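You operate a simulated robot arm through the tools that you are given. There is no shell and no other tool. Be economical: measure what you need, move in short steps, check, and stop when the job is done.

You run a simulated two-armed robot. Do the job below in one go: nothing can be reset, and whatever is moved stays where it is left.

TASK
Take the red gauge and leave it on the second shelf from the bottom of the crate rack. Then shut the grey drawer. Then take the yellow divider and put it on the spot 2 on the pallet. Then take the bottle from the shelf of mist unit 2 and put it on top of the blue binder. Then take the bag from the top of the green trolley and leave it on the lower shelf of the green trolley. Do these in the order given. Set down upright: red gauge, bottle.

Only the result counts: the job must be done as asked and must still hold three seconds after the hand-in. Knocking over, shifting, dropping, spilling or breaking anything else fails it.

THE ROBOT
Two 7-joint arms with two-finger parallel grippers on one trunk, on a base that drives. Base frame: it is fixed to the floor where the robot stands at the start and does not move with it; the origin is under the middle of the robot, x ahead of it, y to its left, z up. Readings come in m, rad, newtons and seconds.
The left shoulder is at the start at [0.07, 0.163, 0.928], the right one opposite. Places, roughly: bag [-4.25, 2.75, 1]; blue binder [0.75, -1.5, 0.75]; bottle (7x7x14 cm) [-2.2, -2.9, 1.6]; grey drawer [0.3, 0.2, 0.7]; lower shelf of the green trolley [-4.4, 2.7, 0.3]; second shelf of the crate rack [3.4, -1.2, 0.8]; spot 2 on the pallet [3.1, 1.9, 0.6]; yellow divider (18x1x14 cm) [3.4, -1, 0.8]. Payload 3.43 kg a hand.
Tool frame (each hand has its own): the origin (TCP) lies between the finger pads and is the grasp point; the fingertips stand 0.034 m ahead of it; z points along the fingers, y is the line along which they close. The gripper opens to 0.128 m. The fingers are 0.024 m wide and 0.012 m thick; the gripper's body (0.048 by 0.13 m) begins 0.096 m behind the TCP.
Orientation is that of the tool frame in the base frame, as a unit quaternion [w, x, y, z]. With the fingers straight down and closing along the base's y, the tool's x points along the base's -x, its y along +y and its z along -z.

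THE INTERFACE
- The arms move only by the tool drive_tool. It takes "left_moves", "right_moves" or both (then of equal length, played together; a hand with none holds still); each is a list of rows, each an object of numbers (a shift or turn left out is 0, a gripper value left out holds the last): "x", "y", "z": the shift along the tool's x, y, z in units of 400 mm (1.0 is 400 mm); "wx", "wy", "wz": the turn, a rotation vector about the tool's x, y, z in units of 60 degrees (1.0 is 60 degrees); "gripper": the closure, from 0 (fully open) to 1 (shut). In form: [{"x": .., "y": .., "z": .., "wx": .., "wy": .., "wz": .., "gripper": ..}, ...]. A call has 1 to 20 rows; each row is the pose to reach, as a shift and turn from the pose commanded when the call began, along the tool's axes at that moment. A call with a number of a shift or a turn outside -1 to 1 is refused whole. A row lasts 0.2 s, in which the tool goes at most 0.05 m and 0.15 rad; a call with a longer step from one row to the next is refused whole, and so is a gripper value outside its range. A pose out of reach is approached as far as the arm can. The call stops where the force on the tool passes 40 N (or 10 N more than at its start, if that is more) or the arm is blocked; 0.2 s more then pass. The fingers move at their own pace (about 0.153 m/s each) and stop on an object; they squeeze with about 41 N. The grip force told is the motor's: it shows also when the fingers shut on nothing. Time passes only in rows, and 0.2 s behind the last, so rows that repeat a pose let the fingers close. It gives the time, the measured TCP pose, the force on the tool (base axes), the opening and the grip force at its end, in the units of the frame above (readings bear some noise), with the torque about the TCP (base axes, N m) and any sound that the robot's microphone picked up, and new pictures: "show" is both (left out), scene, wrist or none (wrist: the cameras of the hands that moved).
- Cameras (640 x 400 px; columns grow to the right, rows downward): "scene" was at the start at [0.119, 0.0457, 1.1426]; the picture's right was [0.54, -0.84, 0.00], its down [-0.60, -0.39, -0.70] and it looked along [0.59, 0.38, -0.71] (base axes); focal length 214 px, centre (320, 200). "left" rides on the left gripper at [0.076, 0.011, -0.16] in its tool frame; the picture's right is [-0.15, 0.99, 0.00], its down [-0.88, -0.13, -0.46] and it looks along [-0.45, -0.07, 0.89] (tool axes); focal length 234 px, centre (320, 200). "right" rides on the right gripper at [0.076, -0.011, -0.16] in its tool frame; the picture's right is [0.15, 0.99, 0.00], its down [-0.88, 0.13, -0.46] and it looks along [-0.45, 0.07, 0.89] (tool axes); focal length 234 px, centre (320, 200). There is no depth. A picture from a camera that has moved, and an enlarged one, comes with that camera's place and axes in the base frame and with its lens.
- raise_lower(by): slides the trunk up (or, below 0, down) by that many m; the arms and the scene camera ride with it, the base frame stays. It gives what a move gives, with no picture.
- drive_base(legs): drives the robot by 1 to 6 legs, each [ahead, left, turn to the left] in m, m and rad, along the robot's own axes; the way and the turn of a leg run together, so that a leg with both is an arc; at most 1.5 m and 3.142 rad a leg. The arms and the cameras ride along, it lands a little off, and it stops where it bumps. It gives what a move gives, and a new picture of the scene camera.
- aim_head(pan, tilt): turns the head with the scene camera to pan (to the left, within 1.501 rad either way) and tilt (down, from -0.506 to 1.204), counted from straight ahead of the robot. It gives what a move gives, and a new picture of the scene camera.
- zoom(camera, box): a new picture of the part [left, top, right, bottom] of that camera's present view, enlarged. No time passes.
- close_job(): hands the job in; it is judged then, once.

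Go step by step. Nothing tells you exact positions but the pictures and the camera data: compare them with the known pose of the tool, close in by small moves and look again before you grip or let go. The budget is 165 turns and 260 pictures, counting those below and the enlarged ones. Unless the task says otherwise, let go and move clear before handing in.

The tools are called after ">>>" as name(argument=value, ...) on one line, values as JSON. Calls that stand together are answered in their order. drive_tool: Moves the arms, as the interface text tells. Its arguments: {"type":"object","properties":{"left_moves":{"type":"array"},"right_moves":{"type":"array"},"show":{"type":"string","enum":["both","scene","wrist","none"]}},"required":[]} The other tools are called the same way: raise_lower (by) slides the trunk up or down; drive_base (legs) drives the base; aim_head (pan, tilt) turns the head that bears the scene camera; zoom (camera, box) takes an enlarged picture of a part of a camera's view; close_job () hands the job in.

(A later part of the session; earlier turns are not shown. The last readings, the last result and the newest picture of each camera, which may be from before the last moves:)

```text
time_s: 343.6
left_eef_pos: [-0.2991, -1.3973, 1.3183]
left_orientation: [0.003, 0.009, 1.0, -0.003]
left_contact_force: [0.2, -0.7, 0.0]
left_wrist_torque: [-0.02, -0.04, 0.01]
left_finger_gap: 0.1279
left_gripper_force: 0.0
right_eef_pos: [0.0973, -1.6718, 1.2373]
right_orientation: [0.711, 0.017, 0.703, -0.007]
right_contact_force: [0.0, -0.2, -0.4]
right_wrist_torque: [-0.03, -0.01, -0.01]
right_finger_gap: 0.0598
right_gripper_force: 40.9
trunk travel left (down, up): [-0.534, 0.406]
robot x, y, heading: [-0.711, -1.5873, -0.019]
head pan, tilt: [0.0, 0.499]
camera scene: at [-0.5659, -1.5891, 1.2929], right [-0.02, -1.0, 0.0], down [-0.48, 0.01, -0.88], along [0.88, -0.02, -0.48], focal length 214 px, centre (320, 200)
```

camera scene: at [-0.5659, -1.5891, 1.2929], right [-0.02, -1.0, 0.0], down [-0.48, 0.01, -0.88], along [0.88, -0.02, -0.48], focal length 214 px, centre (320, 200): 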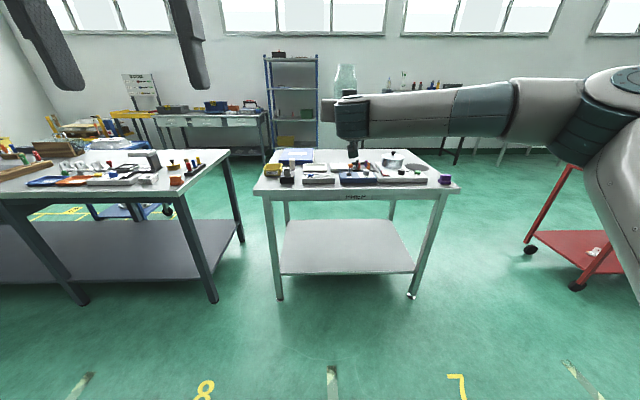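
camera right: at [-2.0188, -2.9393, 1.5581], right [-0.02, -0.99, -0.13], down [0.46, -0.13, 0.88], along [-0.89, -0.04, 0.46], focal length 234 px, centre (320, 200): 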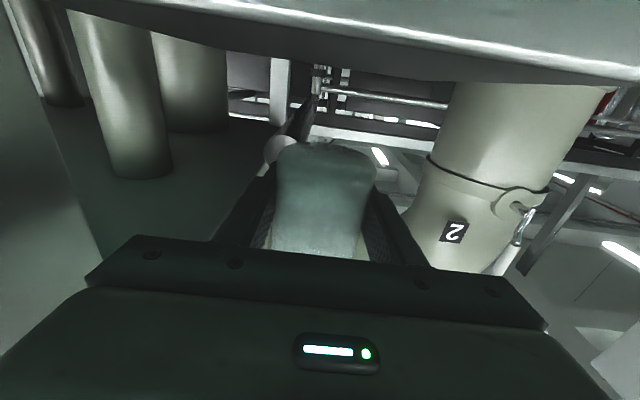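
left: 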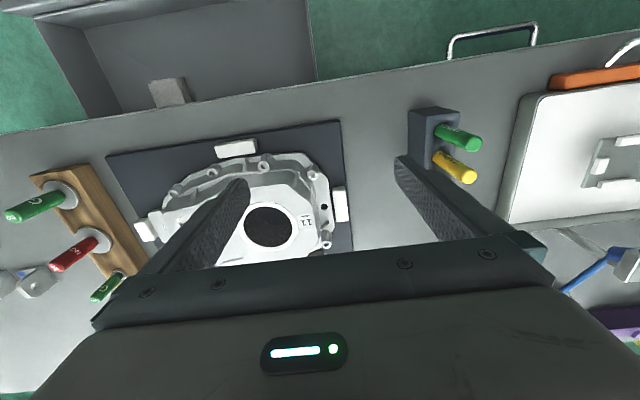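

>>> zoom(camera="scene", box=[240, 130, 400, 210])

```text
4.00 times, centred on (320, 170) of scene
camera zoom: at [-0.5659, -1.5891, 1.2929], right [-0.02, -1.0, 0.0], down [-0.48, 0.01, -0.88], along [0.88, -0.02, -0.48], focal length 858 px, centre (320, 320)
```

zoom: 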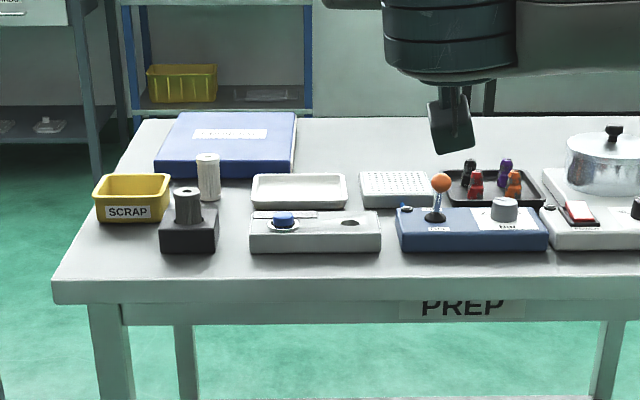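

The binder is at about (0.83, -1.465), top at z≈0.876, but a white cylinder stands right in front of it and my wrist camera hangs low in this grip. I'll hand the bottle over to the left hand, which points down, and place it from above. First I'll bring the right hand in.

>>> drive_tool(right_moves=[{"z": -0.1, "y": 0.03}, {"z": -0.2, "y": 0.07}, {"z": -0.3, "y": 0.11}, {"z": -0.38, "y": 0.15}], left_moves=[{"x": -0.1, "z": -0.08}, {"x": -0.2, "z": -0.18}, {"x": -0.3, "z": -0.28}, {"x": -0.4, "z": -0.36}])

```text
refused: row 1 steps farther than a row can; nothing moved
```

>>> drive_tool(right_moves=[{"z": -0.08, "y": 0.03}, {"z": -0.16, "y": 0.06}, {"z": -0.24, "y": 0.09}, {"z": -0.32, "y": 0.12}, {"z": -0.38, "y": 0.15}], left_moves=[{"x": -0.08, "z": -0.07}, {"x": -0.16, "z": -0.14}, {"x": -0.24, "z": -0.21}, {"x": -0.32, "z": -0.28}, {"x": -0.4, "z": -0.35}])

```text
time_s: 344.8
left_eef_pos: [-0.2444, -1.3482, 1.32]
left_orientation: [0.004, 0.009, 1.0, -0.006]
left_contact_force: [0.0, 0.4, 0.5]
left_wrist_torque: [0.0, -0.01, 0.02]
left_finger_gap: 0.128
left_gripper_force: 0.1
left hand out of reach, approached as far as the arm can: row 1, 2, 3, 4, 5
right_eef_pos: [-0.0528, -1.6057, 1.234]
right_orientation: [0.711, 0.016, 0.703, -0.007]
right_contact_force: [-0.4, -0.2, 0.7]
right_wrist_torque: [-0.01, -0.02, 0.0]
right_finger_gap: 0.0599
right_gripper_force: 41.1
trunk travel left (down, up): [-0.534, 0.406]
robot x, y, heading: [-0.7069, -1.5874, -0.023]
head pan, tilt: [0.0, 0.499]
camera scene: at [-0.5661, -1.5881, 1.2928], right [-0.02, -1.0, 0.0], down [-0.48, 0.01, -0.88], along [0.88, -0.02, -0.48], focal length 214 px, centre (320, 200)
camera right: at [-0.2123, -1.6107, 1.156], right [0.04, 0.99, -0.13], down [-0.46, 0.13, 0.88], along [0.89, 0.03, 0.46], focal length 234 px, centre (320, 200)
camera left: at [-0.3206, -1.3334, 1.4788], right [0.17, 0.99, -0.01], down [0.87, -0.14, 0.46], along [0.46, -0.08, -0.89], focal length 234 px, centre (320, 200)
```

scene: 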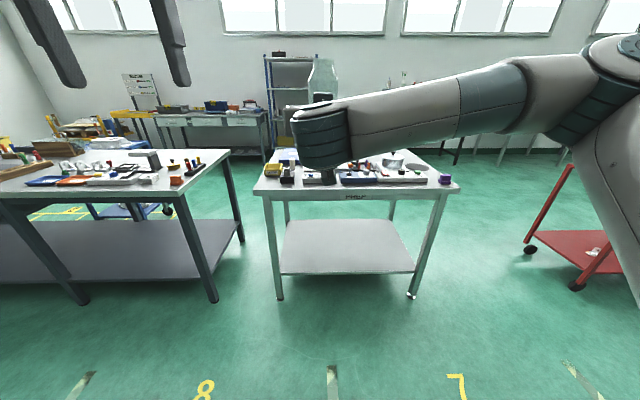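
right: 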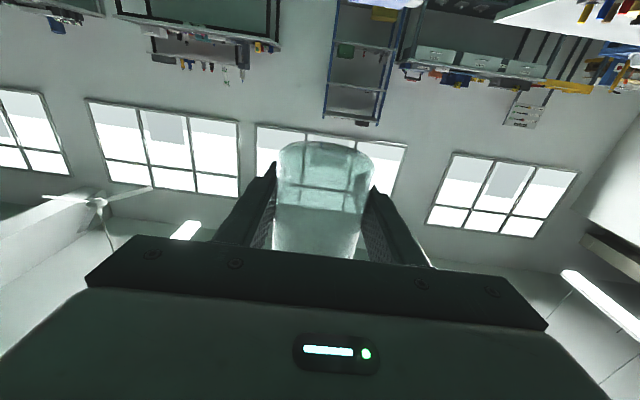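
left: 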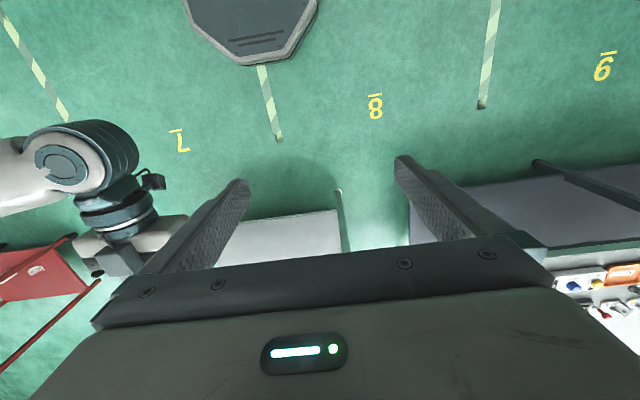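

>>> drive_tool(left_moves=[{"z": 0.1}, {"z": 0.2}, {"z": 0.3}, {"z": 0.4}], show="wrist")

```text
time_s: 345.8
left_eef_pos: [-0.2439, -1.3483, 1.1591]
left_orientation: [0.003, 0.01, 1.0, -0.004]
left_contact_force: [-0.2, -0.4, 0.1]
left_wrist_torque: [-0.02, 0.0, 0.02]
left_finger_gap: 0.1283
left_gripper_force: 0.0
right_eef_pos: [-0.0523, -1.6069, 1.2344]
right_orientation: [0.711, 0.017, 0.703, -0.007]
right_contact_force: [-0.5, -0.5, -0.3]
right_wrist_torque: [-0.01, -0.01, -0.05]
right_finger_gap: 0.0601
right_gripper_force: 41.1
trunk travel left (down, up): [-0.534, 0.406]
robot x, y, heading: [-0.7057, -1.5912, -0.021]
head pan, tilt: [0.0, 0.499]
camera left: at [-0.3188, -1.3335, 1.3193], right [0.17, 0.99, -0.01], down [0.88, -0.14, 0.46], along [0.45, -0.08, -0.89], focal length 234 px, centre (320, 200)
```

left: 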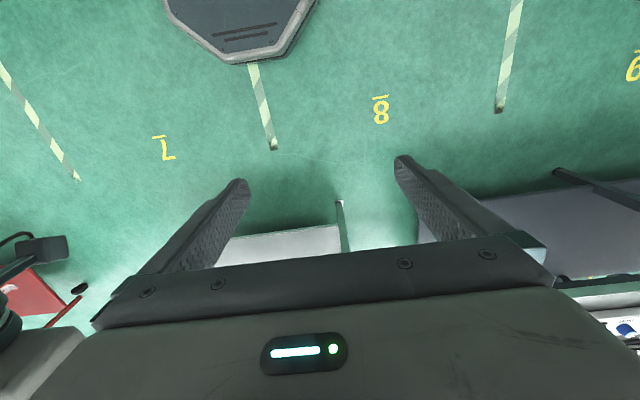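

>>> drive_tool(right_moves=[{"x": 0.1}, {"x": 0.2}, {"x": 0.3}, {"x": 0.4}, {"x": 0.5}], left_moves=[{"z": -0.08}, {"z": -0.12}, {"z": -0.12}, {"z": -0.12}, {"z": -0.12}], show="none")

>>> drive_tool(left_moves=[{"x": -0.09, "y": -0.02}, {"x": -0.18, "y": -0.06}, {"x": -0.27, "y": -0.1}, {"x": -0.35, "y": -0.16}, {"x": -0.42, "y": -0.24}, {"x": -0.48, "y": -0.32}])

```text
time_s: 346.9
left_eef_pos: [-0.2448, -1.3471, 1.2068]
left_orientation: [0.003, 0.009, 1.0, -0.004]
left_contact_force: [-0.6, -0.4, -0.3]
left_wrist_torque: [-0.02, -0.04, 0.0]
left_finger_gap: 0.128
left_gripper_force: 0.1
right_eef_pos: [-0.0527, -1.603, 1.0354]
right_orientation: [0.711, 0.016, 0.703, -0.007]
right_contact_force: [-0.2, 0.3, -0.4]
right_wrist_torque: [-0.02, 0.0, -0.03]
right_finger_gap: 0.0599
right_gripper_force: 41.5
trunk travel left (down, up): [-0.534, 0.406]
robot x, y, heading: [-0.7113, -1.5879, -0.021]
head pan, tilt: [0.0, 0.499]
```

```text
time_s: 348.4
left_eef_pos: [-0.1217, -1.3849, 1.1764]
left_orientation: [0.002, 0.009, 1.0, -0.003]
left_contact_force: [0.2, -0.4, 0.4]
left_wrist_torque: [-0.03, 0.04, -0.02]
left_finger_gap: 0.1281
left_gripper_force: 0.0
left hand out of reach, approached as far as the arm can: row 3, 4, 5, 6
right_eef_pos: [-0.0505, -1.6038, 1.035]
right_orientation: [0.711, 0.017, 0.703, -0.007]
right_contact_force: [0.9, -0.3, -0.8]
right_wrist_torque: [-0.01, 0.0, 0.0]
right_finger_gap: 0.0599
right_gripper_force: 41.2
trunk travel left (down, up): [-0.534, 0.406]
robot x, y, heading: [-0.7104, -1.589, -0.024]
head pan, tilt: [0.0, 0.499]
camera scene: at [-0.5654, -1.5887, 1.2927], right [-0.02, -1.0, 0.0], down [-0.48, 0.01, -0.88], along [0.88, -0.02, -0.48], focal length 214 px, centre (320, 200)
camera left: at [-0.1975, -1.3703, 1.3345], right [0.16, 0.99, -0.01], down [0.88, -0.14, 0.46], along [0.45, -0.08, -0.89], focal length 234 px, centre (320, 200)
```

scene: 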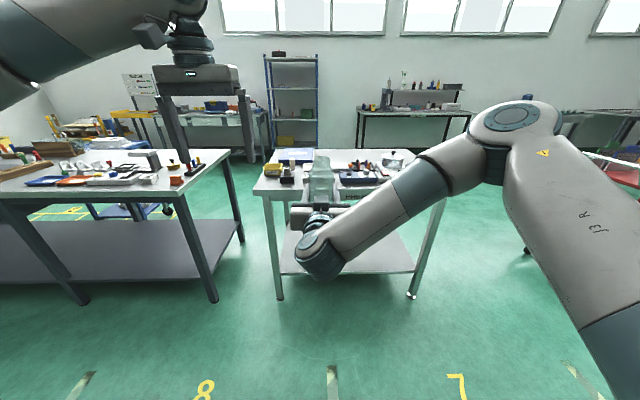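
left: 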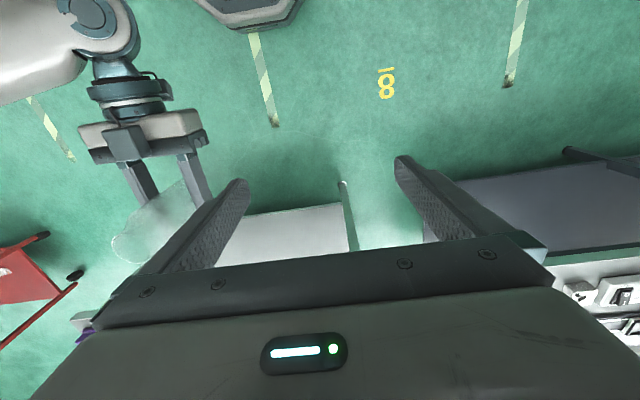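

>>> drive_tool(right_moves=[{"x": 0.1}, {"x": 0.2}, {"x": 0.3}, {"x": 0.4}, {"x": 0.45}], left_moves=[{"z": 0.08}, {"z": 0.16}, {"z": 0.24}, {"z": 0.32}, {"z": 0.4}], show="none")

>>> drive_tool(left_moves=[{"x": -0.04, "y": -0.1}, {"x": -0.08, "y": -0.2}, {"x": -0.12, "y": -0.3}, {"x": -0.16, "y": -0.4}, {"x": -0.19, "y": -0.5}, {"x": -0.19, "y": -0.54}])

```text
time_s: 349.6
left_eef_pos: [-0.1196, -1.3906, 1.0158]
left_orientation: [0.003, 0.009, 1.0, -0.004]
left_contact_force: [0.5, -0.9, 0.1]
left_wrist_torque: [-0.02, 0.0, 0.02]
left_finger_gap: 0.1282
left_gripper_force: 0.1
right_eef_pos: [-0.0489, -1.6014, 0.8543]
right_orientation: [0.711, 0.016, 0.703, -0.007]
right_contact_force: [0.1, 0.1, -1.2]
right_wrist_torque: [-0.04, -0.01, 0.01]
right_finger_gap: 0.06
right_gripper_force: 41.4
trunk travel left (down, up): [-0.534, 0.406]
robot x, y, heading: [-0.7087, -1.5873, -0.021]
head pan, tilt: [0.0, 0.499]
```

```text
time_s: 350.9
left_eef_pos: [-0.1067, -1.4373, 1.0096]
left_orientation: [0.003, 0.01, 1.0, -0.004]
left_contact_force: [0.6, 1.0, -0.7]
left_wrist_torque: [0.0, 0.03, -0.02]
left_finger_gap: 0.1278
left_gripper_force: 0.1
left hand out of reach, approached as far as the arm can: row 2, 3, 4, 5, 6
right_eef_pos: [-0.0493, -1.6017, 0.8558]
right_orientation: [0.711, 0.016, 0.703, -0.007]
right_contact_force: [-1.2, -0.4, -1.5]
right_wrist_torque: [-0.02, -0.02, 0.0]
right_finger_gap: 0.06
right_gripper_force: 40.9
trunk travel left (down, up): [-0.534, 0.406]
robot x, y, heading: [-0.7107, -1.5858, -0.018]
head pan, tilt: [0.0, 0.499]
camera scene: at [-0.5655, -1.5889, 1.2927], right [-0.02, -1.0, 0.0], down [-0.48, 0.01, -0.88], along [0.88, -0.02, -0.48], focal length 214 px, centre (320, 200)
camera left: at [-0.1832, -1.4231, 1.1688], right [0.17, 0.99, -0.01], down [0.88, -0.14, 0.46], along [0.46, -0.08, -0.89], focal length 234 px, centre (320, 200)
```

scene: 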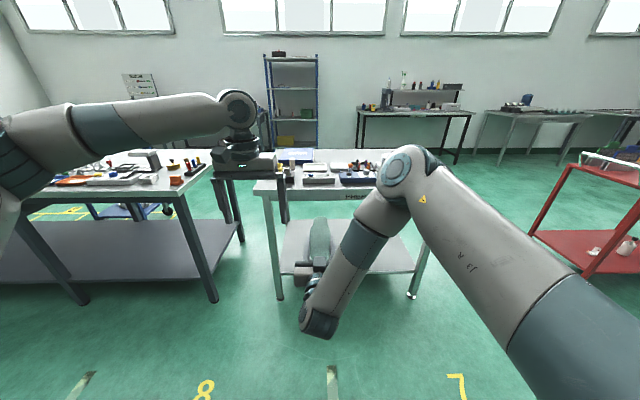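
left: 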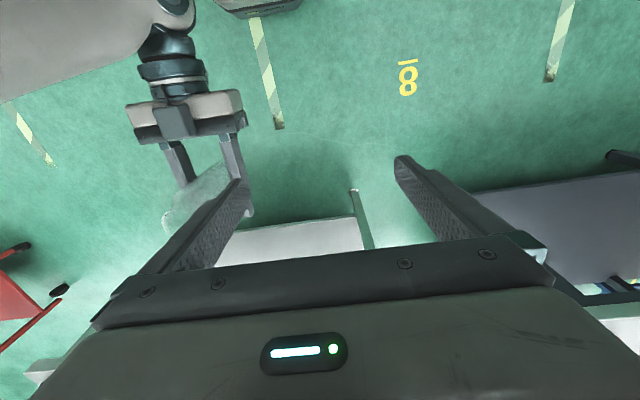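

The left arm reaches no farther inward, so I'll bring the bottle to it with the right hand instead, passing under the left fingers.

>>> drive_tool(right_moves=[{"x": 0.06, "y": 0.05}, {"x": 0.06, "y": 0.13, "z": -0.03}, {"x": 0.06, "y": 0.21, "z": -0.07}, {"x": 0.06, "y": 0.29, "z": -0.11}, {"x": 0.06, "y": 0.37, "z": -0.16}, {"x": 0.06, "y": 0.41, "z": -0.17}])

```text
time_s: 352.4
left_eef_pos: [-0.1089, -1.4365, 1.0107]
left_orientation: [0.004, 0.009, 1.0, -0.006]
left_contact_force: [-0.2, -0.1, 0.2]
left_wrist_torque: [-0.02, 0.0, -0.02]
left_finger_gap: 0.128
left_gripper_force: 0.1
right_eef_pos: [-0.1092, -1.4342, 0.8329]
right_orientation: [0.711, 0.016, 0.703, -0.007]
right_contact_force: [-0.6, -0.4, -0.3]
right_wrist_torque: [0.03, 0.0, 0.01]
right_finger_gap: 0.0598
right_gripper_force: 41.2
trunk travel left (down, up): [-0.534, 0.406]
robot x, y, heading: [-0.7068, -1.5871, -0.025]
head pan, tilt: [0.0, 0.499]
camera scene: at [-0.5659, -1.5886, 1.2928], right [-0.02, -1.0, 0.0], down [-0.48, 0.01, -0.88], along [0.88, -0.02, -0.48], focal length 214 px, centre (320, 200)
camera right: at [-0.2695, -1.4388, 0.7547], right [0.04, 0.99, -0.13], down [-0.46, 0.13, 0.88], along [0.89, 0.03, 0.46], focal length 234 px, centre (320, 200)
```

scene: 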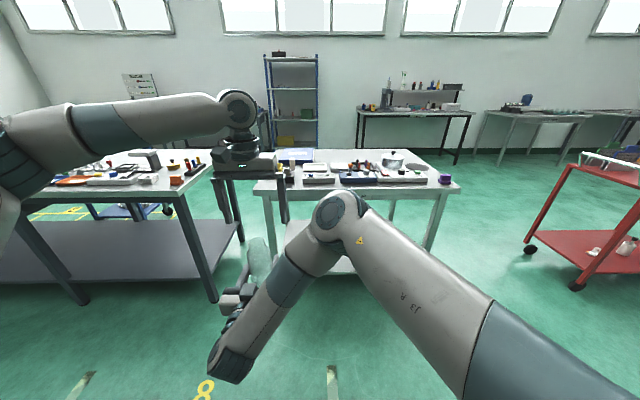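
right: 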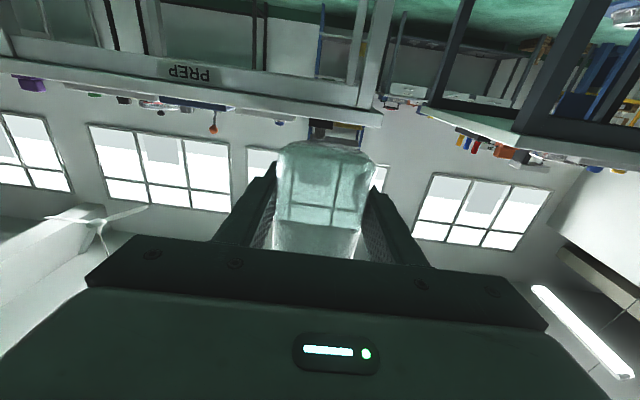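

The bottle is under the left hand. I'll lower the left hand partway and look.

>>> drive_tool(left_moves=[{"z": 0.1}, {"z": 0.17}])

>>> zoom(camera="scene", box=[180, 130, 340, 330])

```text
time_s: 352.9
left_eef_pos: [-0.109, -1.4361, 0.9423]
left_orientation: [0.003, 0.01, 1.0, -0.004]
left_contact_force: [-0.5, 0.6, 0.2]
left_wrist_torque: [0.0, 0.0, -0.02]
left_finger_gap: 0.1281
left_gripper_force: 0.1
right_eef_pos: [-0.109, -1.4344, 0.833]
right_orientation: [0.711, 0.016, 0.703, -0.006]
right_contact_force: [0.6, -0.5, -0.7]
right_wrist_torque: [0.01, 0.0, 0.01]
right_finger_gap: 0.06
right_gripper_force: 40.8
trunk travel left (down, up): [-0.534, 0.406]
robot x, y, heading: [-0.7085, -1.5894, -0.024]
head pan, tilt: [0.0, 0.499]
camera scene: at [-0.5654, -1.5887, 1.2928], right [-0.02, -1.0, 0.0], down [-0.48, 0.01, -0.88], along [0.88, -0.02, -0.48], focal length 214 px, centre (320, 200)
camera left: at [-0.1841, -1.4215, 1.102], right [0.17, 0.99, -0.01], down [0.88, -0.14, 0.46], along [0.45, -0.08, -0.89], focal length 234 px, centre (320, 200)
```

scene: 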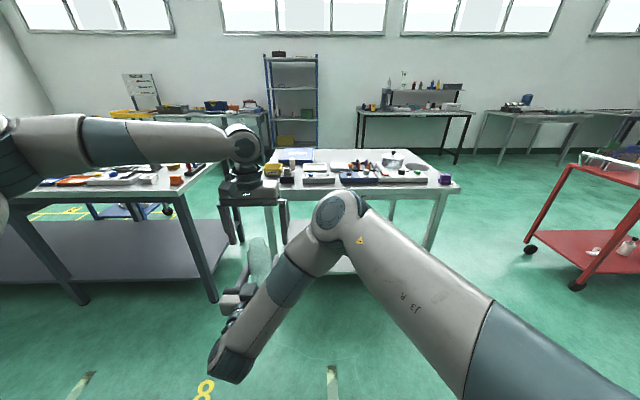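
left: 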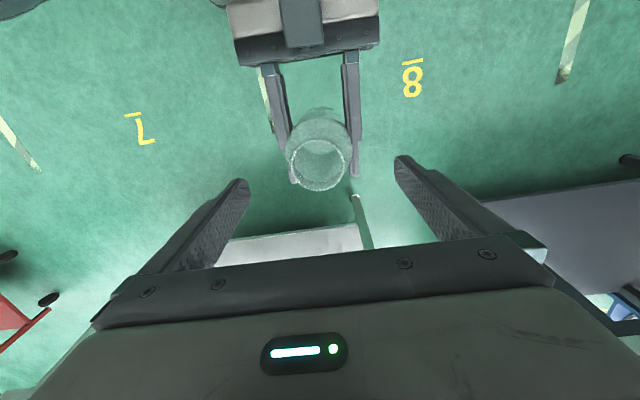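

```text
2.00 times, centred on (260, 230) of scene
camera zoom: at [-0.5654, -1.5887, 1.2928], right [-0.02, -1.0, 0.0], down [-0.48, 0.01, -0.88], along [0.88, -0.02, -0.48], focal length 429 px, centre (440, 140)
```

zoom: 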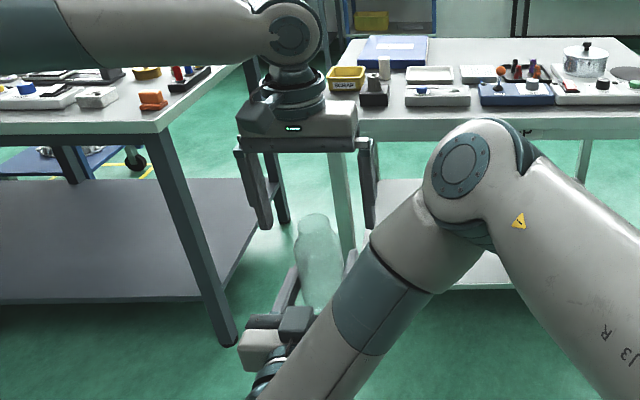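

The bottle's axis is about 18 mm behind the left TCP. I'll correct that, descend and close the left gripper.

>>> drive_tool(left_moves=[{"x": 0.045, "y": 0.01}, {"x": 0.045, "y": 0.01, "z": 0.07}, {"x": 0.045, "y": 0.01, "z": 0.125}], show="wrist")

```text
time_s: 353.8
left_eef_pos: [-0.1281, -1.4345, 0.8945]
left_orientation: [0.002, 0.009, 1.0, -0.005]
left_contact_force: [-0.7, 0.1, -0.2]
left_wrist_torque: [0.03, -0.02, 0.0]
left_finger_gap: 0.1282
left_gripper_force: 0.0
right_eef_pos: [-0.1105, -1.4342, 0.8327]
right_orientation: [0.711, 0.016, 0.703, -0.006]
right_contact_force: [-0.3, 0.0, -0.3]
right_wrist_torque: [0.01, 0.0, 0.01]
right_finger_gap: 0.0597
right_gripper_force: 40.8
trunk travel left (down, up): [-0.534, 0.406]
robot x, y, heading: [-0.7076, -1.5869, -0.024]
head pan, tilt: [0.0, 0.499]
camera left: at [-0.203, -1.419, 1.0542], right [0.16, 0.99, -0.01], down [0.88, -0.14, 0.46], along [0.45, -0.08, -0.89], focal length 234 px, centre (320, 200)
```

left: 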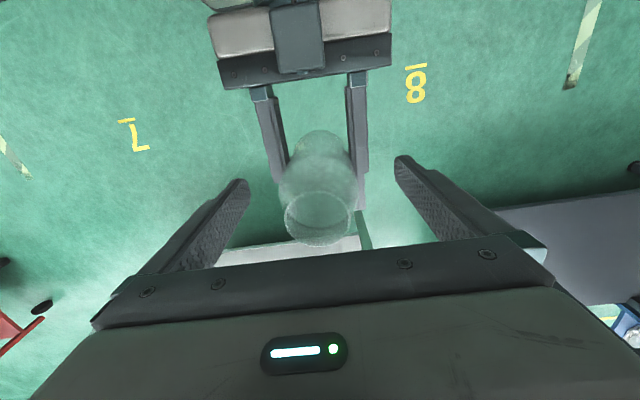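

>>> drive_tool(left_moves=[{"gripper": 0.2}, {"gripper": 0.45}, {"gripper": 0.7}, {"gripper": 0.7}, {"gripper": 0.7}], show="wrist")

```text
time_s: 354.9
left_eef_pos: [-0.1286, -1.4344, 0.8947]
left_orientation: [0.003, 0.01, 1.0, -0.004]
left_contact_force: [-0.3, -5.6, 0.1]
left_wrist_torque: [0.91, 0.05, 0.02]
left_finger_gap: 0.0598
left_gripper_force: 40.9
right_eef_pos: [-0.1093, -1.4347, 0.8328]
right_orientation: [0.711, 0.016, 0.703, -0.007]
right_contact_force: [1.4, 5.5, -1.4]
right_wrist_torque: [-1.29, -0.01, -0.12]
right_finger_gap: 0.0599
right_gripper_force: 41.3
trunk travel left (down, up): [-0.534, 0.406]
robot x, y, heading: [-0.7061, -1.5883, -0.017]
head pan, tilt: [0.0, 0.499]
camera left: at [-0.2029, -1.4194, 1.0541], right [0.17, 0.99, -0.01], down [0.88, -0.14, 0.46], along [0.45, -0.08, -0.89], focal length 234 px, centre (320, 200)
```

left: 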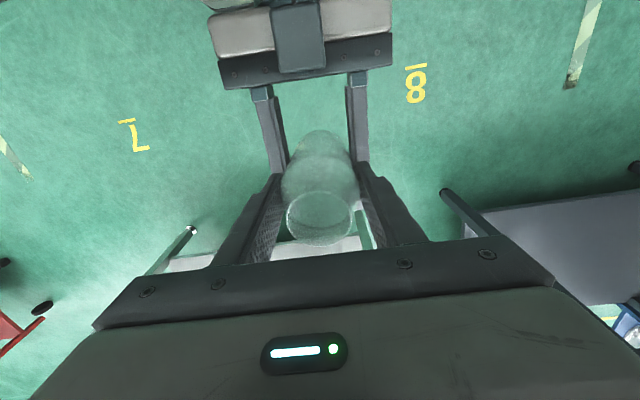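

Both hands hold the bottle now. I'll open the right gripper and withdraw it backwards and down.

>>> drive_tool(right_moves=[{"gripper": 0.4}, {"gripper": 0.3}, {"gripper": 0.3}, {"z": -0.06, "x": 0.03, "gripper": 0.3}, {"z": -0.14, "x": 0.06, "gripper": 0.3}, {"z": -0.16, "x": 0.12, "gripper": 0.3}])

```text
time_s: 356.4
left_eef_pos: [-0.1262, -1.4333, 0.8956]
left_orientation: [0.002, 0.009, 1.0, -0.004]
left_contact_force: [-0.6, -0.1, 0.2]
left_wrist_torque: [-0.01, -0.02, 0.01]
left_finger_gap: 0.0593
left_gripper_force: 40.8
right_eef_pos: [-0.1261, -1.4312, 0.782]
right_orientation: [0.709, 0.015, 0.705, -0.006]
right_contact_force: [0.3, 0.8, 1.2]
right_wrist_torque: [-0.01, -0.02, 0.01]
right_finger_gap: 0.0897
right_gripper_force: 0.1
right hand out of reach, approached as far as the arm can: row 4, 5, 6
trunk travel left (down, up): [-0.534, 0.406]
robot x, y, heading: [-0.7049, -1.5871, -0.021]
head pan, tilt: [0.0, 0.499]
camera scene: at [-0.565, -1.5887, 1.2928], right [-0.02, -1.0, 0.0], down [-0.48, 0.01, -0.88], along [0.88, -0.02, -0.48], focal length 214 px, centre (320, 200)
camera right: at [-0.2867, -1.4356, 0.7047], right [0.03, 0.99, -0.13], down [-0.46, 0.13, 0.88], along [0.89, 0.03, 0.46], focal length 234 px, centre (320, 200)
```

scene: 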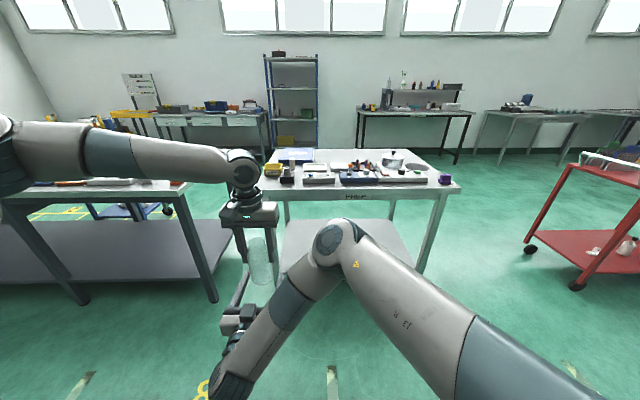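
right: 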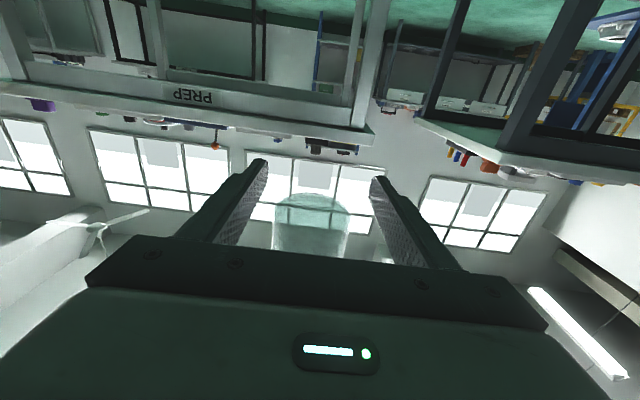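

>>> drive_tool(right_moves=[{"x": 0.03, "y": -0.1}, {"x": 0.03, "y": -0.2}, {"x": 0.03, "y": -0.3}, {"x": 0.0, "y": -0.4}, {"x": -0.05, "y": -0.5}, {"x": -0.12, "y": -0.58}, {"x": -0.22, "y": -0.62}, {"x": -0.33, "y": -0.65}, {"x": -0.45, "y": -0.66}, {"x": -0.57, "y": -0.66}, {"x": -0.69, "y": -0.66}, {"x": -0.81, "y": -0.66}, {"x": -0.93, "y": -0.66}], show="scene")

```text
time_s: 359.1
left_eef_pos: [-0.1275, -1.4353, 0.896]
left_orientation: [0.003, 0.01, 1.0, -0.004]
left_contact_force: [-0.3, -0.4, 0.0]
left_wrist_torque: [0.01, -0.05, 0.0]
left_finger_gap: 0.0595
left_gripper_force: 41.2
right_eef_pos: [-0.1449, -1.7023, 1.1564]
right_orientation: [0.711, 0.016, 0.703, -0.007]
right_contact_force: [0.2, -1.3, -0.2]
right_wrist_torque: [0.0, 0.01, 0.0]
right_finger_gap: 0.0894
right_gripper_force: 0.0
right hand out of reach, approached as far as the arm can: row 1, 2, 3, 4, 5, 6, 7, 8, 9, 10, 11, 12, 13
trunk travel left (down, up): [-0.534, 0.406]
robot x, y, heading: [-0.7084, -1.5901, -0.022]
head pan, tilt: [0.0, 0.499]
camera scene: at [-0.5676, -1.5903, 1.293], right [-0.02, -1.0, 0.0], down [-0.48, 0.01, -0.88], along [0.88, -0.02, -0.48], focal length 214 px, centre (320, 200)
```

scene: 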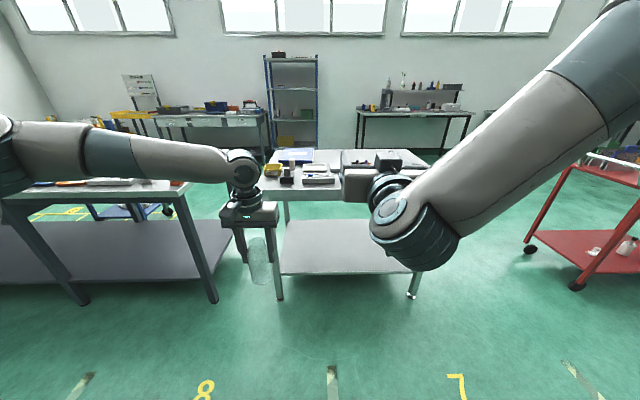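

The left hand holds the bottle and the right hand is up and clear. I'll raise the trunk and drive up to the bench.

>>> raise_lower(by=0.25)

>>> drive_base(legs=[[0, -0.04, 0.022], [0.7, 0, 0]])

>>> aim_head(pan=0.1, tilt=0.7)

```text
time_s: 361.7
left_eef_pos: [-0.1291, -1.4351, 1.144]
left_orientation: [0.003, 0.01, 1.0, -0.004]
left_contact_force: [0.5, -0.2, -0.8]
left_wrist_torque: [-0.01, 0.01, 0.0]
left_finger_gap: 0.0592
left_gripper_force: 41.3
right_eef_pos: [-0.1422, -1.7017, 1.4049]
right_orientation: [0.711, 0.016, 0.703, -0.006]
right_contact_force: [0.0, -0.1, 0.2]
right_wrist_torque: [-0.02, -0.01, -0.02]
right_finger_gap: 0.0897
right_gripper_force: 0.0
trunk travel left (down, up): [-0.784, 0.156]
robot x, y, heading: [-0.7043, -1.5878, -0.021]
head pan, tilt: [0.0, 0.499]
```

```text
time_s: 366.0
left_eef_pos: [0.5641, -1.4637, 1.1454]
left_orientation: [0.003, 0.0, 1.0, -0.004]
left_contact_force: [1.2, -0.4, 0.6]
left_wrist_torque: [0.01, 0.01, -0.02]
left_finger_gap: 0.0595
left_gripper_force: 41.1
right_eef_pos: [0.5523, -1.7312, 1.4061]
right_orientation: [0.711, 0.01, 0.703, -0.001]
right_contact_force: [-0.4, -0.3, -1.5]
right_wrist_torque: [0.0, 0.03, 0.0]
right_finger_gap: 0.0895
right_gripper_force: 0.0
trunk travel left (down, up): [-0.784, 0.156]
robot x, y, heading: [-0.0135, -1.6297, -0.006]
head pan, tilt: [0.0, 0.499]
camera scene: at [0.128, -1.6269, 1.5429], right [0.0, -1.0, 0.0], down [-0.48, 0.0, -0.88], along [0.88, 0.0, -0.48], focal length 214 px, centre (320, 200)
```

scene: 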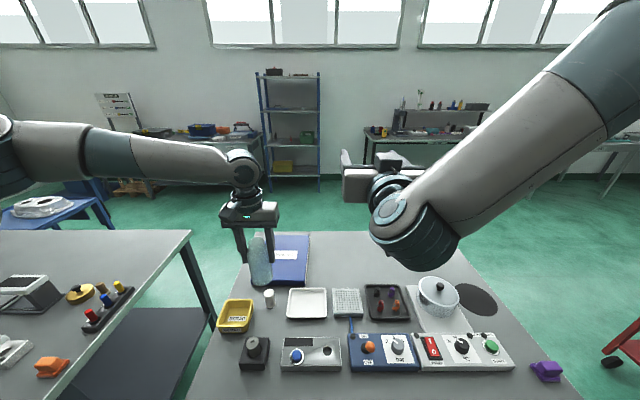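

```text
time_s: 366.8
left_eef_pos: [0.5636, -1.4639, 1.1427]
left_orientation: [0.004, 0.001, 1.0, -0.003]
left_contact_force: [0.0, 0.5, -0.8]
left_wrist_torque: [0.02, -0.01, -0.01]
left_finger_gap: 0.0596
left_gripper_force: 41.0
right_eef_pos: [0.5541, -1.7322, 1.4032]
right_orientation: [0.711, 0.01, 0.703, 0.0]
right_contact_force: [0.7, 0.0, -0.1]
right_wrist_torque: [0.0, 0.01, 0.05]
right_finger_gap: 0.0894
right_gripper_force: 0.1
trunk travel left (down, up): [-0.784, 0.156]
robot x, y, heading: [-0.0118, -1.628, -0.001]
head pan, tilt: [0.099, 0.7]
camera scene: at [0.1231, -1.6184, 1.5251], right [0.1, -1.0, 0.0], down [-0.64, -0.06, -0.76], along [0.76, 0.07, -0.64], focal length 214 px, centre (320, 200)
```

scene: 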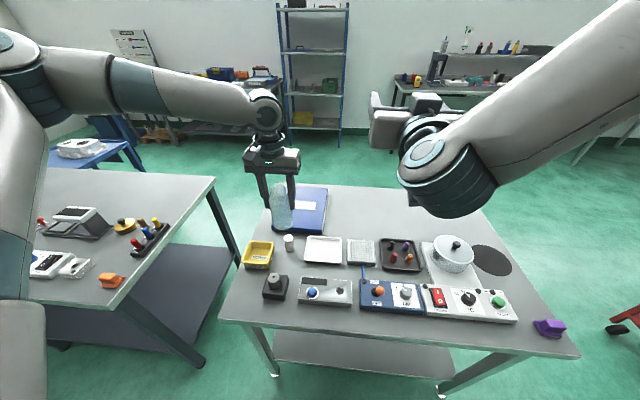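

The binder spans x 0.71–0.99 and y -1.57 to -1.35. I'll extend the left arm to (0.81, -1.46) above it.

>>> drive_tool(left_moves=[{"x": -0.12}, {"x": -0.24}, {"x": -0.36}, {"x": -0.48}, {"x": -0.61}])

```text
refused: row 5 steps farther than a row can; nothing moved
```

>>> drive_tool(left_moves=[{"x": -0.12}, {"x": -0.24}, {"x": -0.36}, {"x": -0.48}, {"x": -0.58}, {"x": -0.61}])

```text
time_s: 368.2
left_eef_pos: [0.6774, -1.3819, 1.1665]
left_orientation: [0.003, 0.001, 1.0, -0.005]
left_contact_force: [0.1, -0.6, -1.3]
left_wrist_torque: [0.0, 0.01, 0.01]
left_finger_gap: 0.0594
left_gripper_force: 41.2
left hand out of reach, approached as far as the arm can: row 1, 2, 3, 4, 5, 6
right_eef_pos: [0.5535, -1.7317, 1.4042]
right_orientation: [0.711, 0.011, 0.703, -0.001]
right_contact_force: [0.3, -0.2, -0.4]
right_wrist_torque: [0.01, 0.04, 0.0]
right_finger_gap: 0.0898
right_gripper_force: 0.0
trunk travel left (down, up): [-0.784, 0.156]
robot x, y, heading: [-0.0152, -1.6255, -0.001]
head pan, tilt: [0.099, 0.7]
camera scene: at [0.1223, -1.6185, 1.5251], right [0.1, -1.0, 0.0], down [-0.64, -0.06, -0.76], along [0.76, 0.07, -0.64], focal length 214 px, centre (320, 200)
camera left: at [0.6022, -1.3692, 1.3247], right [0.15, 0.99, -0.01], down [0.88, -0.13, 0.46], along [0.46, -0.07, -0.89], focal length 234 px, centre (320, 200)
```

scene: 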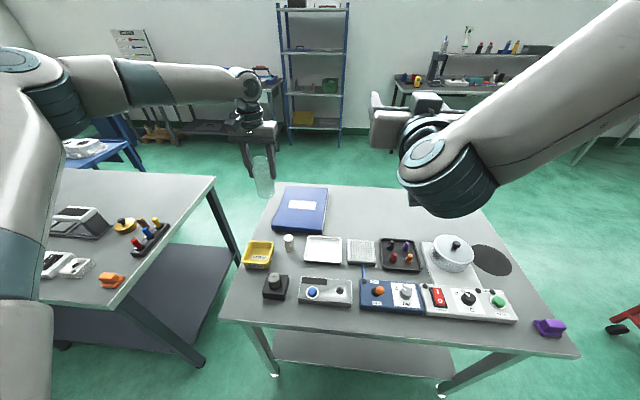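
left: 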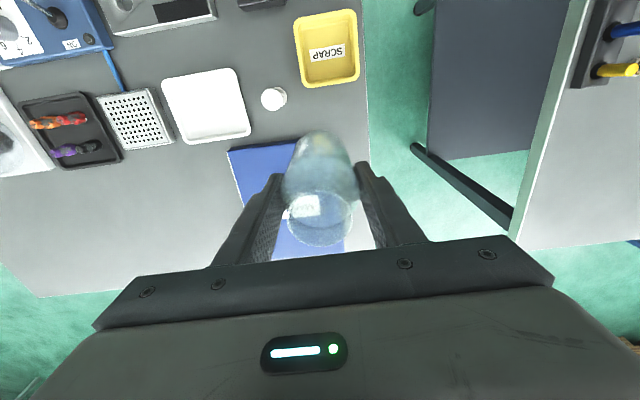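

The arm reached its limit early. I'll lower the hand a bit and try again for more reach.

>>> drive_tool(left_moves=[{"z": 0.08, "x": -0.05}, {"z": 0.14, "x": -0.12, "y": -0.03}, {"z": 0.16, "x": -0.2, "y": -0.08}, {"z": 0.16, "x": -0.28, "y": -0.14}, {"z": 0.16, "x": -0.32, "y": -0.2}], show="wrist")

```text
time_s: 369.4
left_eef_pos: [0.6798, -1.3687, 1.126]
left_orientation: [0.003, 0.001, 1.0, -0.004]
left_contact_force: [0.4, -0.4, -0.6]
left_wrist_torque: [0.02, 0.0, -0.02]
left_finger_gap: 0.0594
left_gripper_force: 41.0
left hand out of reach, approached as far as the arm can: row 1, 2, 3, 4, 5
right_eef_pos: [0.5535, -1.7312, 1.4053]
right_orientation: [0.711, 0.011, 0.703, -0.001]
right_contact_force: [0.3, 1.0, 0.4]
right_wrist_torque: [-0.02, -0.02, 0.0]
right_finger_gap: 0.0896
right_gripper_force: 0.2
trunk travel left (down, up): [-0.784, 0.156]
robot x, y, heading: [-0.0125, -1.6256, -0.006]
head pan, tilt: [0.099, 0.7]
camera left: at [0.6038, -1.3557, 1.2848], right [0.15, 0.99, -0.01], down [0.88, -0.13, 0.46], along [0.46, -0.08, -0.89], focal length 234 px, centre (320, 200)
```

left: 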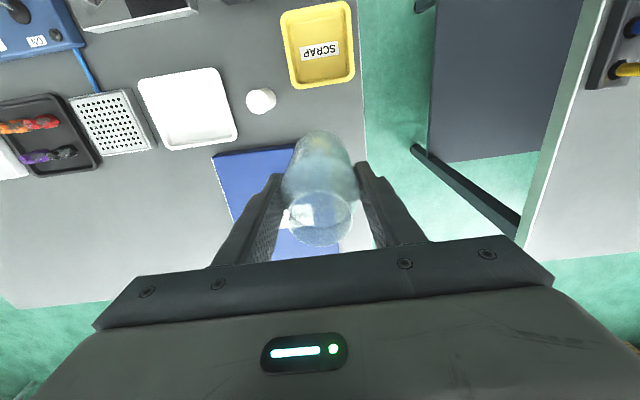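

I'll instead turn the robot about 13° right and edge closer, so the target falls in the left arm's best direction.

>>> drive_base(legs=[[0, 0, -0.221], [0.038, 0.08, 0]])

>>> zoom(camera="left", box=[0, 0, 640, 400])

```text
time_s: 371.3
left_eef_pos: [0.7723, -1.4598, 1.1263]
left_orientation: [0.003, 0.111, 0.994, -0.003]
left_contact_force: [-0.4, -0.6, 0.3]
left_wrist_torque: [0.02, 0.01, 0.02]
left_finger_gap: 0.0596
left_gripper_force: 40.8
right_eef_pos: [0.5686, -1.7863, 1.4055]
right_orientation: [0.707, 0.09, 0.697, -0.077]
right_contact_force: [-0.9, -0.3, -0.5]
right_wrist_torque: [0.03, 0.01, 0.06]
right_finger_gap: 0.0897
right_gripper_force: 0.0
trunk travel left (down, up): [-0.784, 0.156]
robot x, y, heading: [0.0449, -1.557, -0.224]
head pan, tilt: [0.099, 0.7]
camera scene: at [0.1733, -1.5816, 1.5253], right [-0.12, -0.99, 0.0], down [-0.64, 0.08, -0.77], along [0.76, -0.09, -0.64], focal length 214 px, centre (320, 200)
```

scene: 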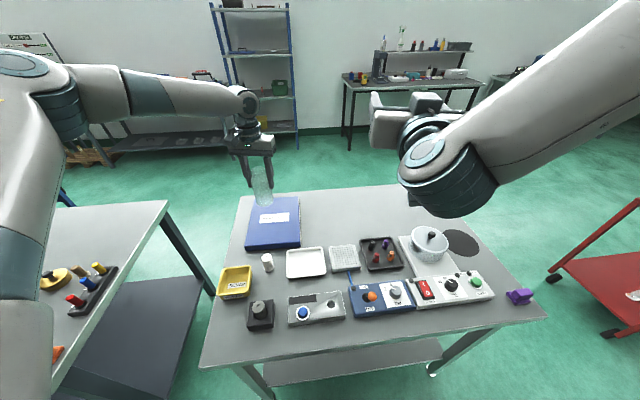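

```text
1.00 times, centred on (320, 200) of left
camera zoom: at [0.7012, -1.4299, 1.2863], right [0.36, 0.93, 0.0], down [0.83, -0.32, 0.46], along [0.43, -0.17, -0.89], focal length 234 px, centre (320, 200)
```

zoom: 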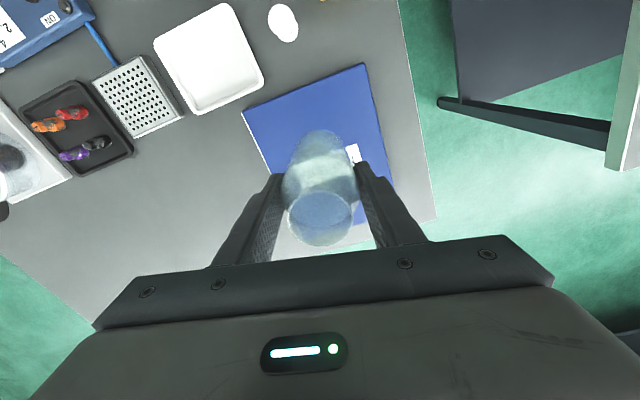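

The spot directly below the bottle is about 8 cm inside the binder's near edge. I'll lower with the trunk.

>>> raise_lower(by=-0.12)

>>> zoom(camera="left", box=[0, 0, 640, 400])

>>> aim_head(pan=0.35, tilt=0.7)

>>> zoom(camera="scene", box=[240, 100, 400, 260])

```text
time_s: 372.8
left_eef_pos: [0.7732, -1.4564, 1.0064]
left_orientation: [0.003, 0.111, 0.994, -0.005]
left_contact_force: [0.2, 0.1, -1.1]
left_wrist_torque: [-0.01, -0.01, 0.02]
left_finger_gap: 0.0592
left_gripper_force: 41.3
right_eef_pos: [0.5711, -1.7827, 1.2849]
right_orientation: [0.707, 0.088, 0.697, -0.079]
right_contact_force: [-1.0, -0.5, -0.4]
right_wrist_torque: [-0.02, -0.01, 0.02]
right_finger_gap: 0.0896
right_gripper_force: 0.1
trunk travel left (down, up): [-0.664, 0.276]
robot x, y, heading: [0.0442, -1.5581, -0.224]
head pan, tilt: [0.099, 0.7]
```

```text
1.00 times, centred on (320, 200) of left
camera zoom: at [0.7028, -1.4271, 1.1651], right [0.36, 0.93, -0.01], down [0.83, -0.32, 0.46], along [0.43, -0.17, -0.89], focal length 234 px, centre (320, 200)
```

zoom: 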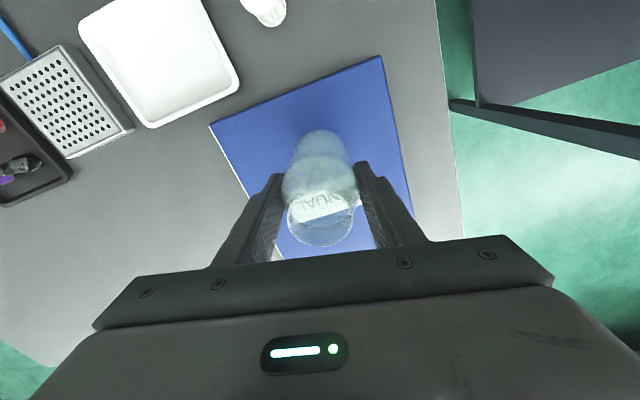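

```text
time_s: 373.5
left_eef_pos: [0.7741, -1.4566, 1.0051]
left_orientation: [0.003, 0.112, 0.994, -0.004]
left_contact_force: [-0.3, -0.7, -0.9]
left_wrist_torque: [0.01, -0.01, 0.0]
left_finger_gap: 0.0593
left_gripper_force: 41.2
right_eef_pos: [0.572, -1.7837, 1.285]
right_orientation: [0.707, 0.088, 0.698, -0.079]
right_contact_force: [0.2, -0.4, -1.1]
right_wrist_torque: [-0.01, -0.02, 0.02]
right_finger_gap: 0.0896
right_gripper_force: 0.0
trunk travel left (down, up): [-0.664, 0.276]
robot x, y, heading: [0.0388, -1.5587, -0.22]
head pan, tilt: [0.351, 0.7]
camera scene: at [0.1757, -1.5569, 1.4051], right [0.13, -0.99, 0.0], down [-0.64, -0.08, -0.76], along [0.76, 0.1, -0.64], focal length 214 px, centre (320, 200)
```

scene: 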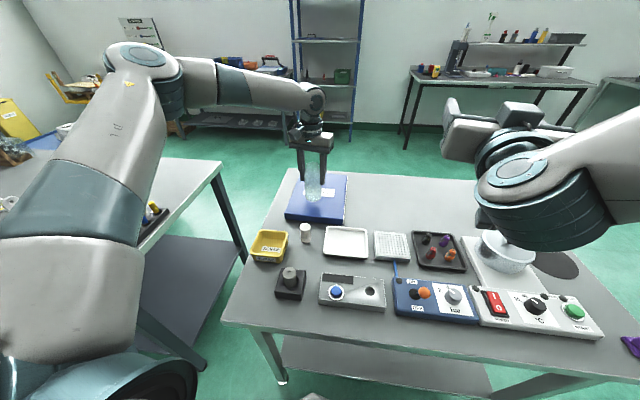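

```text
2.50 times, centred on (320, 180) of scene
camera zoom: at [0.1757, -1.5569, 1.4051], right [0.13, -0.99, 0.0], down [-0.64, -0.08, -0.76], along [0.76, 0.1, -0.64], focal length 536 px, centre (320, 250)
```

zoom: 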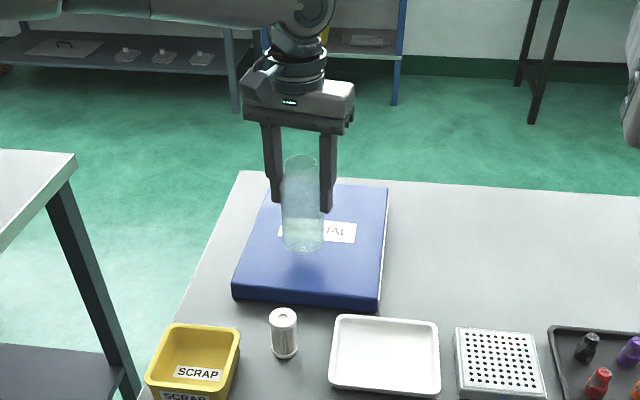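

>>> drive_tool(left_moves=[{"z": 0.025}, {"z": 0.05}], show="none")

>>> drive_tool(left_moves=[{"z": 0.008}, {"z": 0.016}], show="none")

>>> zoom(camera="scene", box=[270, 140, 370, 240])

```text
time_s: 374.1
left_eef_pos: [0.7716, -1.4536, 0.9869]
left_orientation: [0.003, 0.111, 0.994, -0.005]
left_contact_force: [-1.2, -0.1, -0.9]
left_wrist_torque: [0.01, 0.01, -0.01]
left_finger_gap: 0.0596
left_gripper_force: 41.1
left hand out of reach, approached as far as the arm can: row 2
right_eef_pos: [0.5713, -1.7838, 1.2843]
right_orientation: [0.707, 0.088, 0.698, -0.079]
right_contact_force: [0.0, 0.4, 0.4]
right_wrist_torque: [-0.02, 0.01, -0.02]
right_finger_gap: 0.0896
right_gripper_force: 0.0
trunk travel left (down, up): [-0.664, 0.276]
robot x, y, heading: [0.0388, -1.5608, -0.222]
head pan, tilt: [0.351, 0.7]
```

```text
time_s: 374.7
left_eef_pos: [0.7702, -1.4526, 0.9807]
left_orientation: [0.003, 0.111, 0.994, -0.006]
left_contact_force: [0.2, -0.2, -0.6]
left_wrist_torque: [-0.06, 0.02, -0.01]
left_finger_gap: 0.0594
left_gripper_force: 41.6
right_eef_pos: [0.5718, -1.7831, 1.2848]
right_orientation: [0.706, 0.088, 0.698, -0.08]
right_contact_force: [0.1, -0.6, 0.1]
right_wrist_torque: [-0.02, 0.01, 0.0]
right_finger_gap: 0.0896
right_gripper_force: 0.0
trunk travel left (down, up): [-0.664, 0.276]
robot x, y, heading: [0.0437, -1.5539, -0.224]
head pan, tilt: [0.351, 0.7]
```

```text
4.00 times, centred on (320, 190) of scene
camera zoom: at [0.1757, -1.5568, 1.4051], right [0.13, -0.99, 0.0], down [-0.64, -0.08, -0.76], along [0.76, 0.1, -0.64], focal length 858 px, centre (320, 240)
```

zoom: 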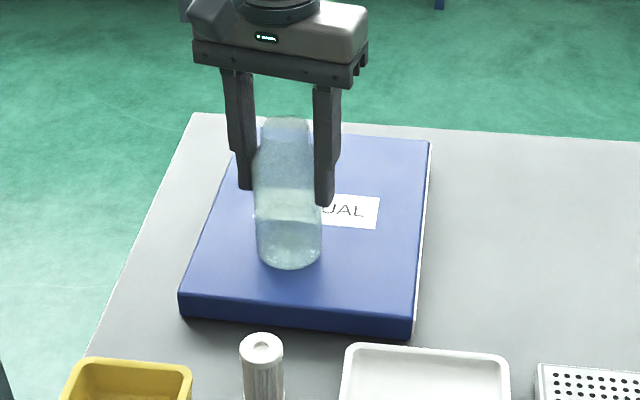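

>>> raise_lower(by=-0.01)

>>> raise_lower(by=-0.006)

>>> raise_lower(by=-0.006)

```text
time_s: 375.3
left_eef_pos: [0.7687, -1.4527, 0.9767]
left_orientation: [0.007, 0.111, 0.994, -0.006]
left_contact_force: [3.9, 4.2, 33.4]
left_wrist_torque: [0.95, -0.37, -0.1]
left_finger_gap: 0.0603
left_gripper_force: 40.4
right_eef_pos: [0.5693, -1.7831, 1.2762]
right_orientation: [0.707, 0.088, 0.697, -0.08]
right_contact_force: [-1.2, -0.3, 0.7]
right_wrist_torque: [-0.04, -0.03, -0.01]
right_finger_gap: 0.0895
right_gripper_force: 0.0
trunk travel left (down, up): [-0.654, 0.286]
robot x, y, heading: [0.041, -1.5608, -0.225]
head pan, tilt: [0.351, 0.7]
```

```text
time_s: 375.7
left_eef_pos: [0.7712, -1.4527, 0.9748]
left_orientation: [0.008, 0.111, 0.994, -0.007]
left_contact_force: [-6.7, 1.5, 20.2]
left_wrist_torque: [0.51, 0.77, 0.1]
left_finger_gap: 0.0596
left_gripper_force: 40.8
right_eef_pos: [0.5699, -1.7827, 1.2712]
right_orientation: [0.707, 0.087, 0.698, -0.078]
right_contact_force: [-0.2, 0.2, 0.6]
right_wrist_torque: [0.01, -0.01, 0.0]
right_finger_gap: 0.0897
right_gripper_force: 0.1
trunk travel left (down, up): [-0.65, 0.29]
robot x, y, heading: [0.0407, -1.5546, -0.226]
head pan, tilt: [0.351, 0.7]
stopped: the force on the tool passed its limit (the readings are from after the stop); the commanded pose is now the measured one
```

```text
time_s: 376.2
left_eef_pos: [0.7726, -1.454, 0.9756]
left_orientation: [0.013, 0.111, 0.994, -0.008]
left_contact_force: [-7.5, 1.3, 23.1]
left_wrist_torque: [0.46, 1.03, 0.12]
left_finger_gap: 0.0598
left_gripper_force: 41.0
right_eef_pos: [0.5712, -1.7827, 1.2657]
right_orientation: [0.707, 0.088, 0.697, -0.079]
right_contact_force: [0.5, 0.6, -0.6]
right_wrist_torque: [0.02, -0.02, -0.02]
right_finger_gap: 0.0897
right_gripper_force: 0.1
trunk travel left (down, up): [-0.645, 0.295]
robot x, y, heading: [0.0428, -1.558, -0.226]
head pan, tilt: [0.351, 0.7]
stopped: the force on the tool passed its limit (the readings are from after the stop); the commanded pose is now the measured one
```

On the binder. I'll ease the pressure a bit before releasing.

>>> raise_lower(by=0.006)

>>> zoom(camera="scene", box=[270, 140, 370, 240])

```text
time_s: 376.7
left_eef_pos: [0.7743, -1.4525, 0.9762]
left_orientation: [0.012, 0.111, 0.994, -0.006]
left_contact_force: [-1.0, 0.3, 0.2]
left_wrist_torque: [0.0, -0.01, -0.02]
left_finger_gap: 0.0597
left_gripper_force: 40.5
right_eef_pos: [0.5713, -1.7832, 1.2712]
right_orientation: [0.707, 0.087, 0.698, -0.079]
right_contact_force: [-0.1, -0.7, -0.3]
right_wrist_torque: [0.0, 0.02, -0.02]
right_finger_gap: 0.0897
right_gripper_force: 0.0
trunk travel left (down, up): [-0.651, 0.289]
robot x, y, heading: [0.0426, -1.5598, -0.221]
head pan, tilt: [0.351, 0.7]
```

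```text
4.00 times, centred on (320, 190) of scene
camera zoom: at [0.176, -1.5564, 1.3923], right [0.13, -0.99, 0.0], down [-0.64, -0.08, -0.76], along [0.76, 0.1, -0.64], focal length 858 px, centre (320, 240)
```

zoom: 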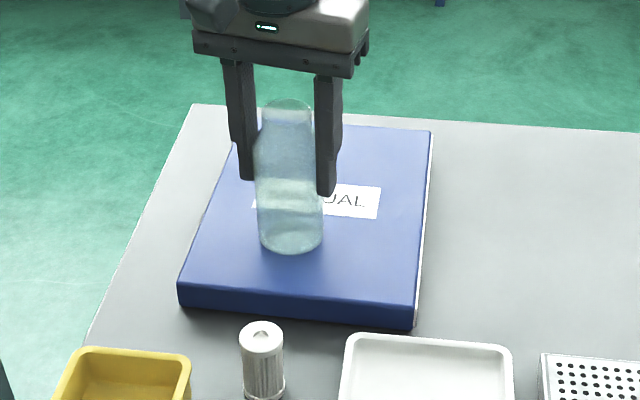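

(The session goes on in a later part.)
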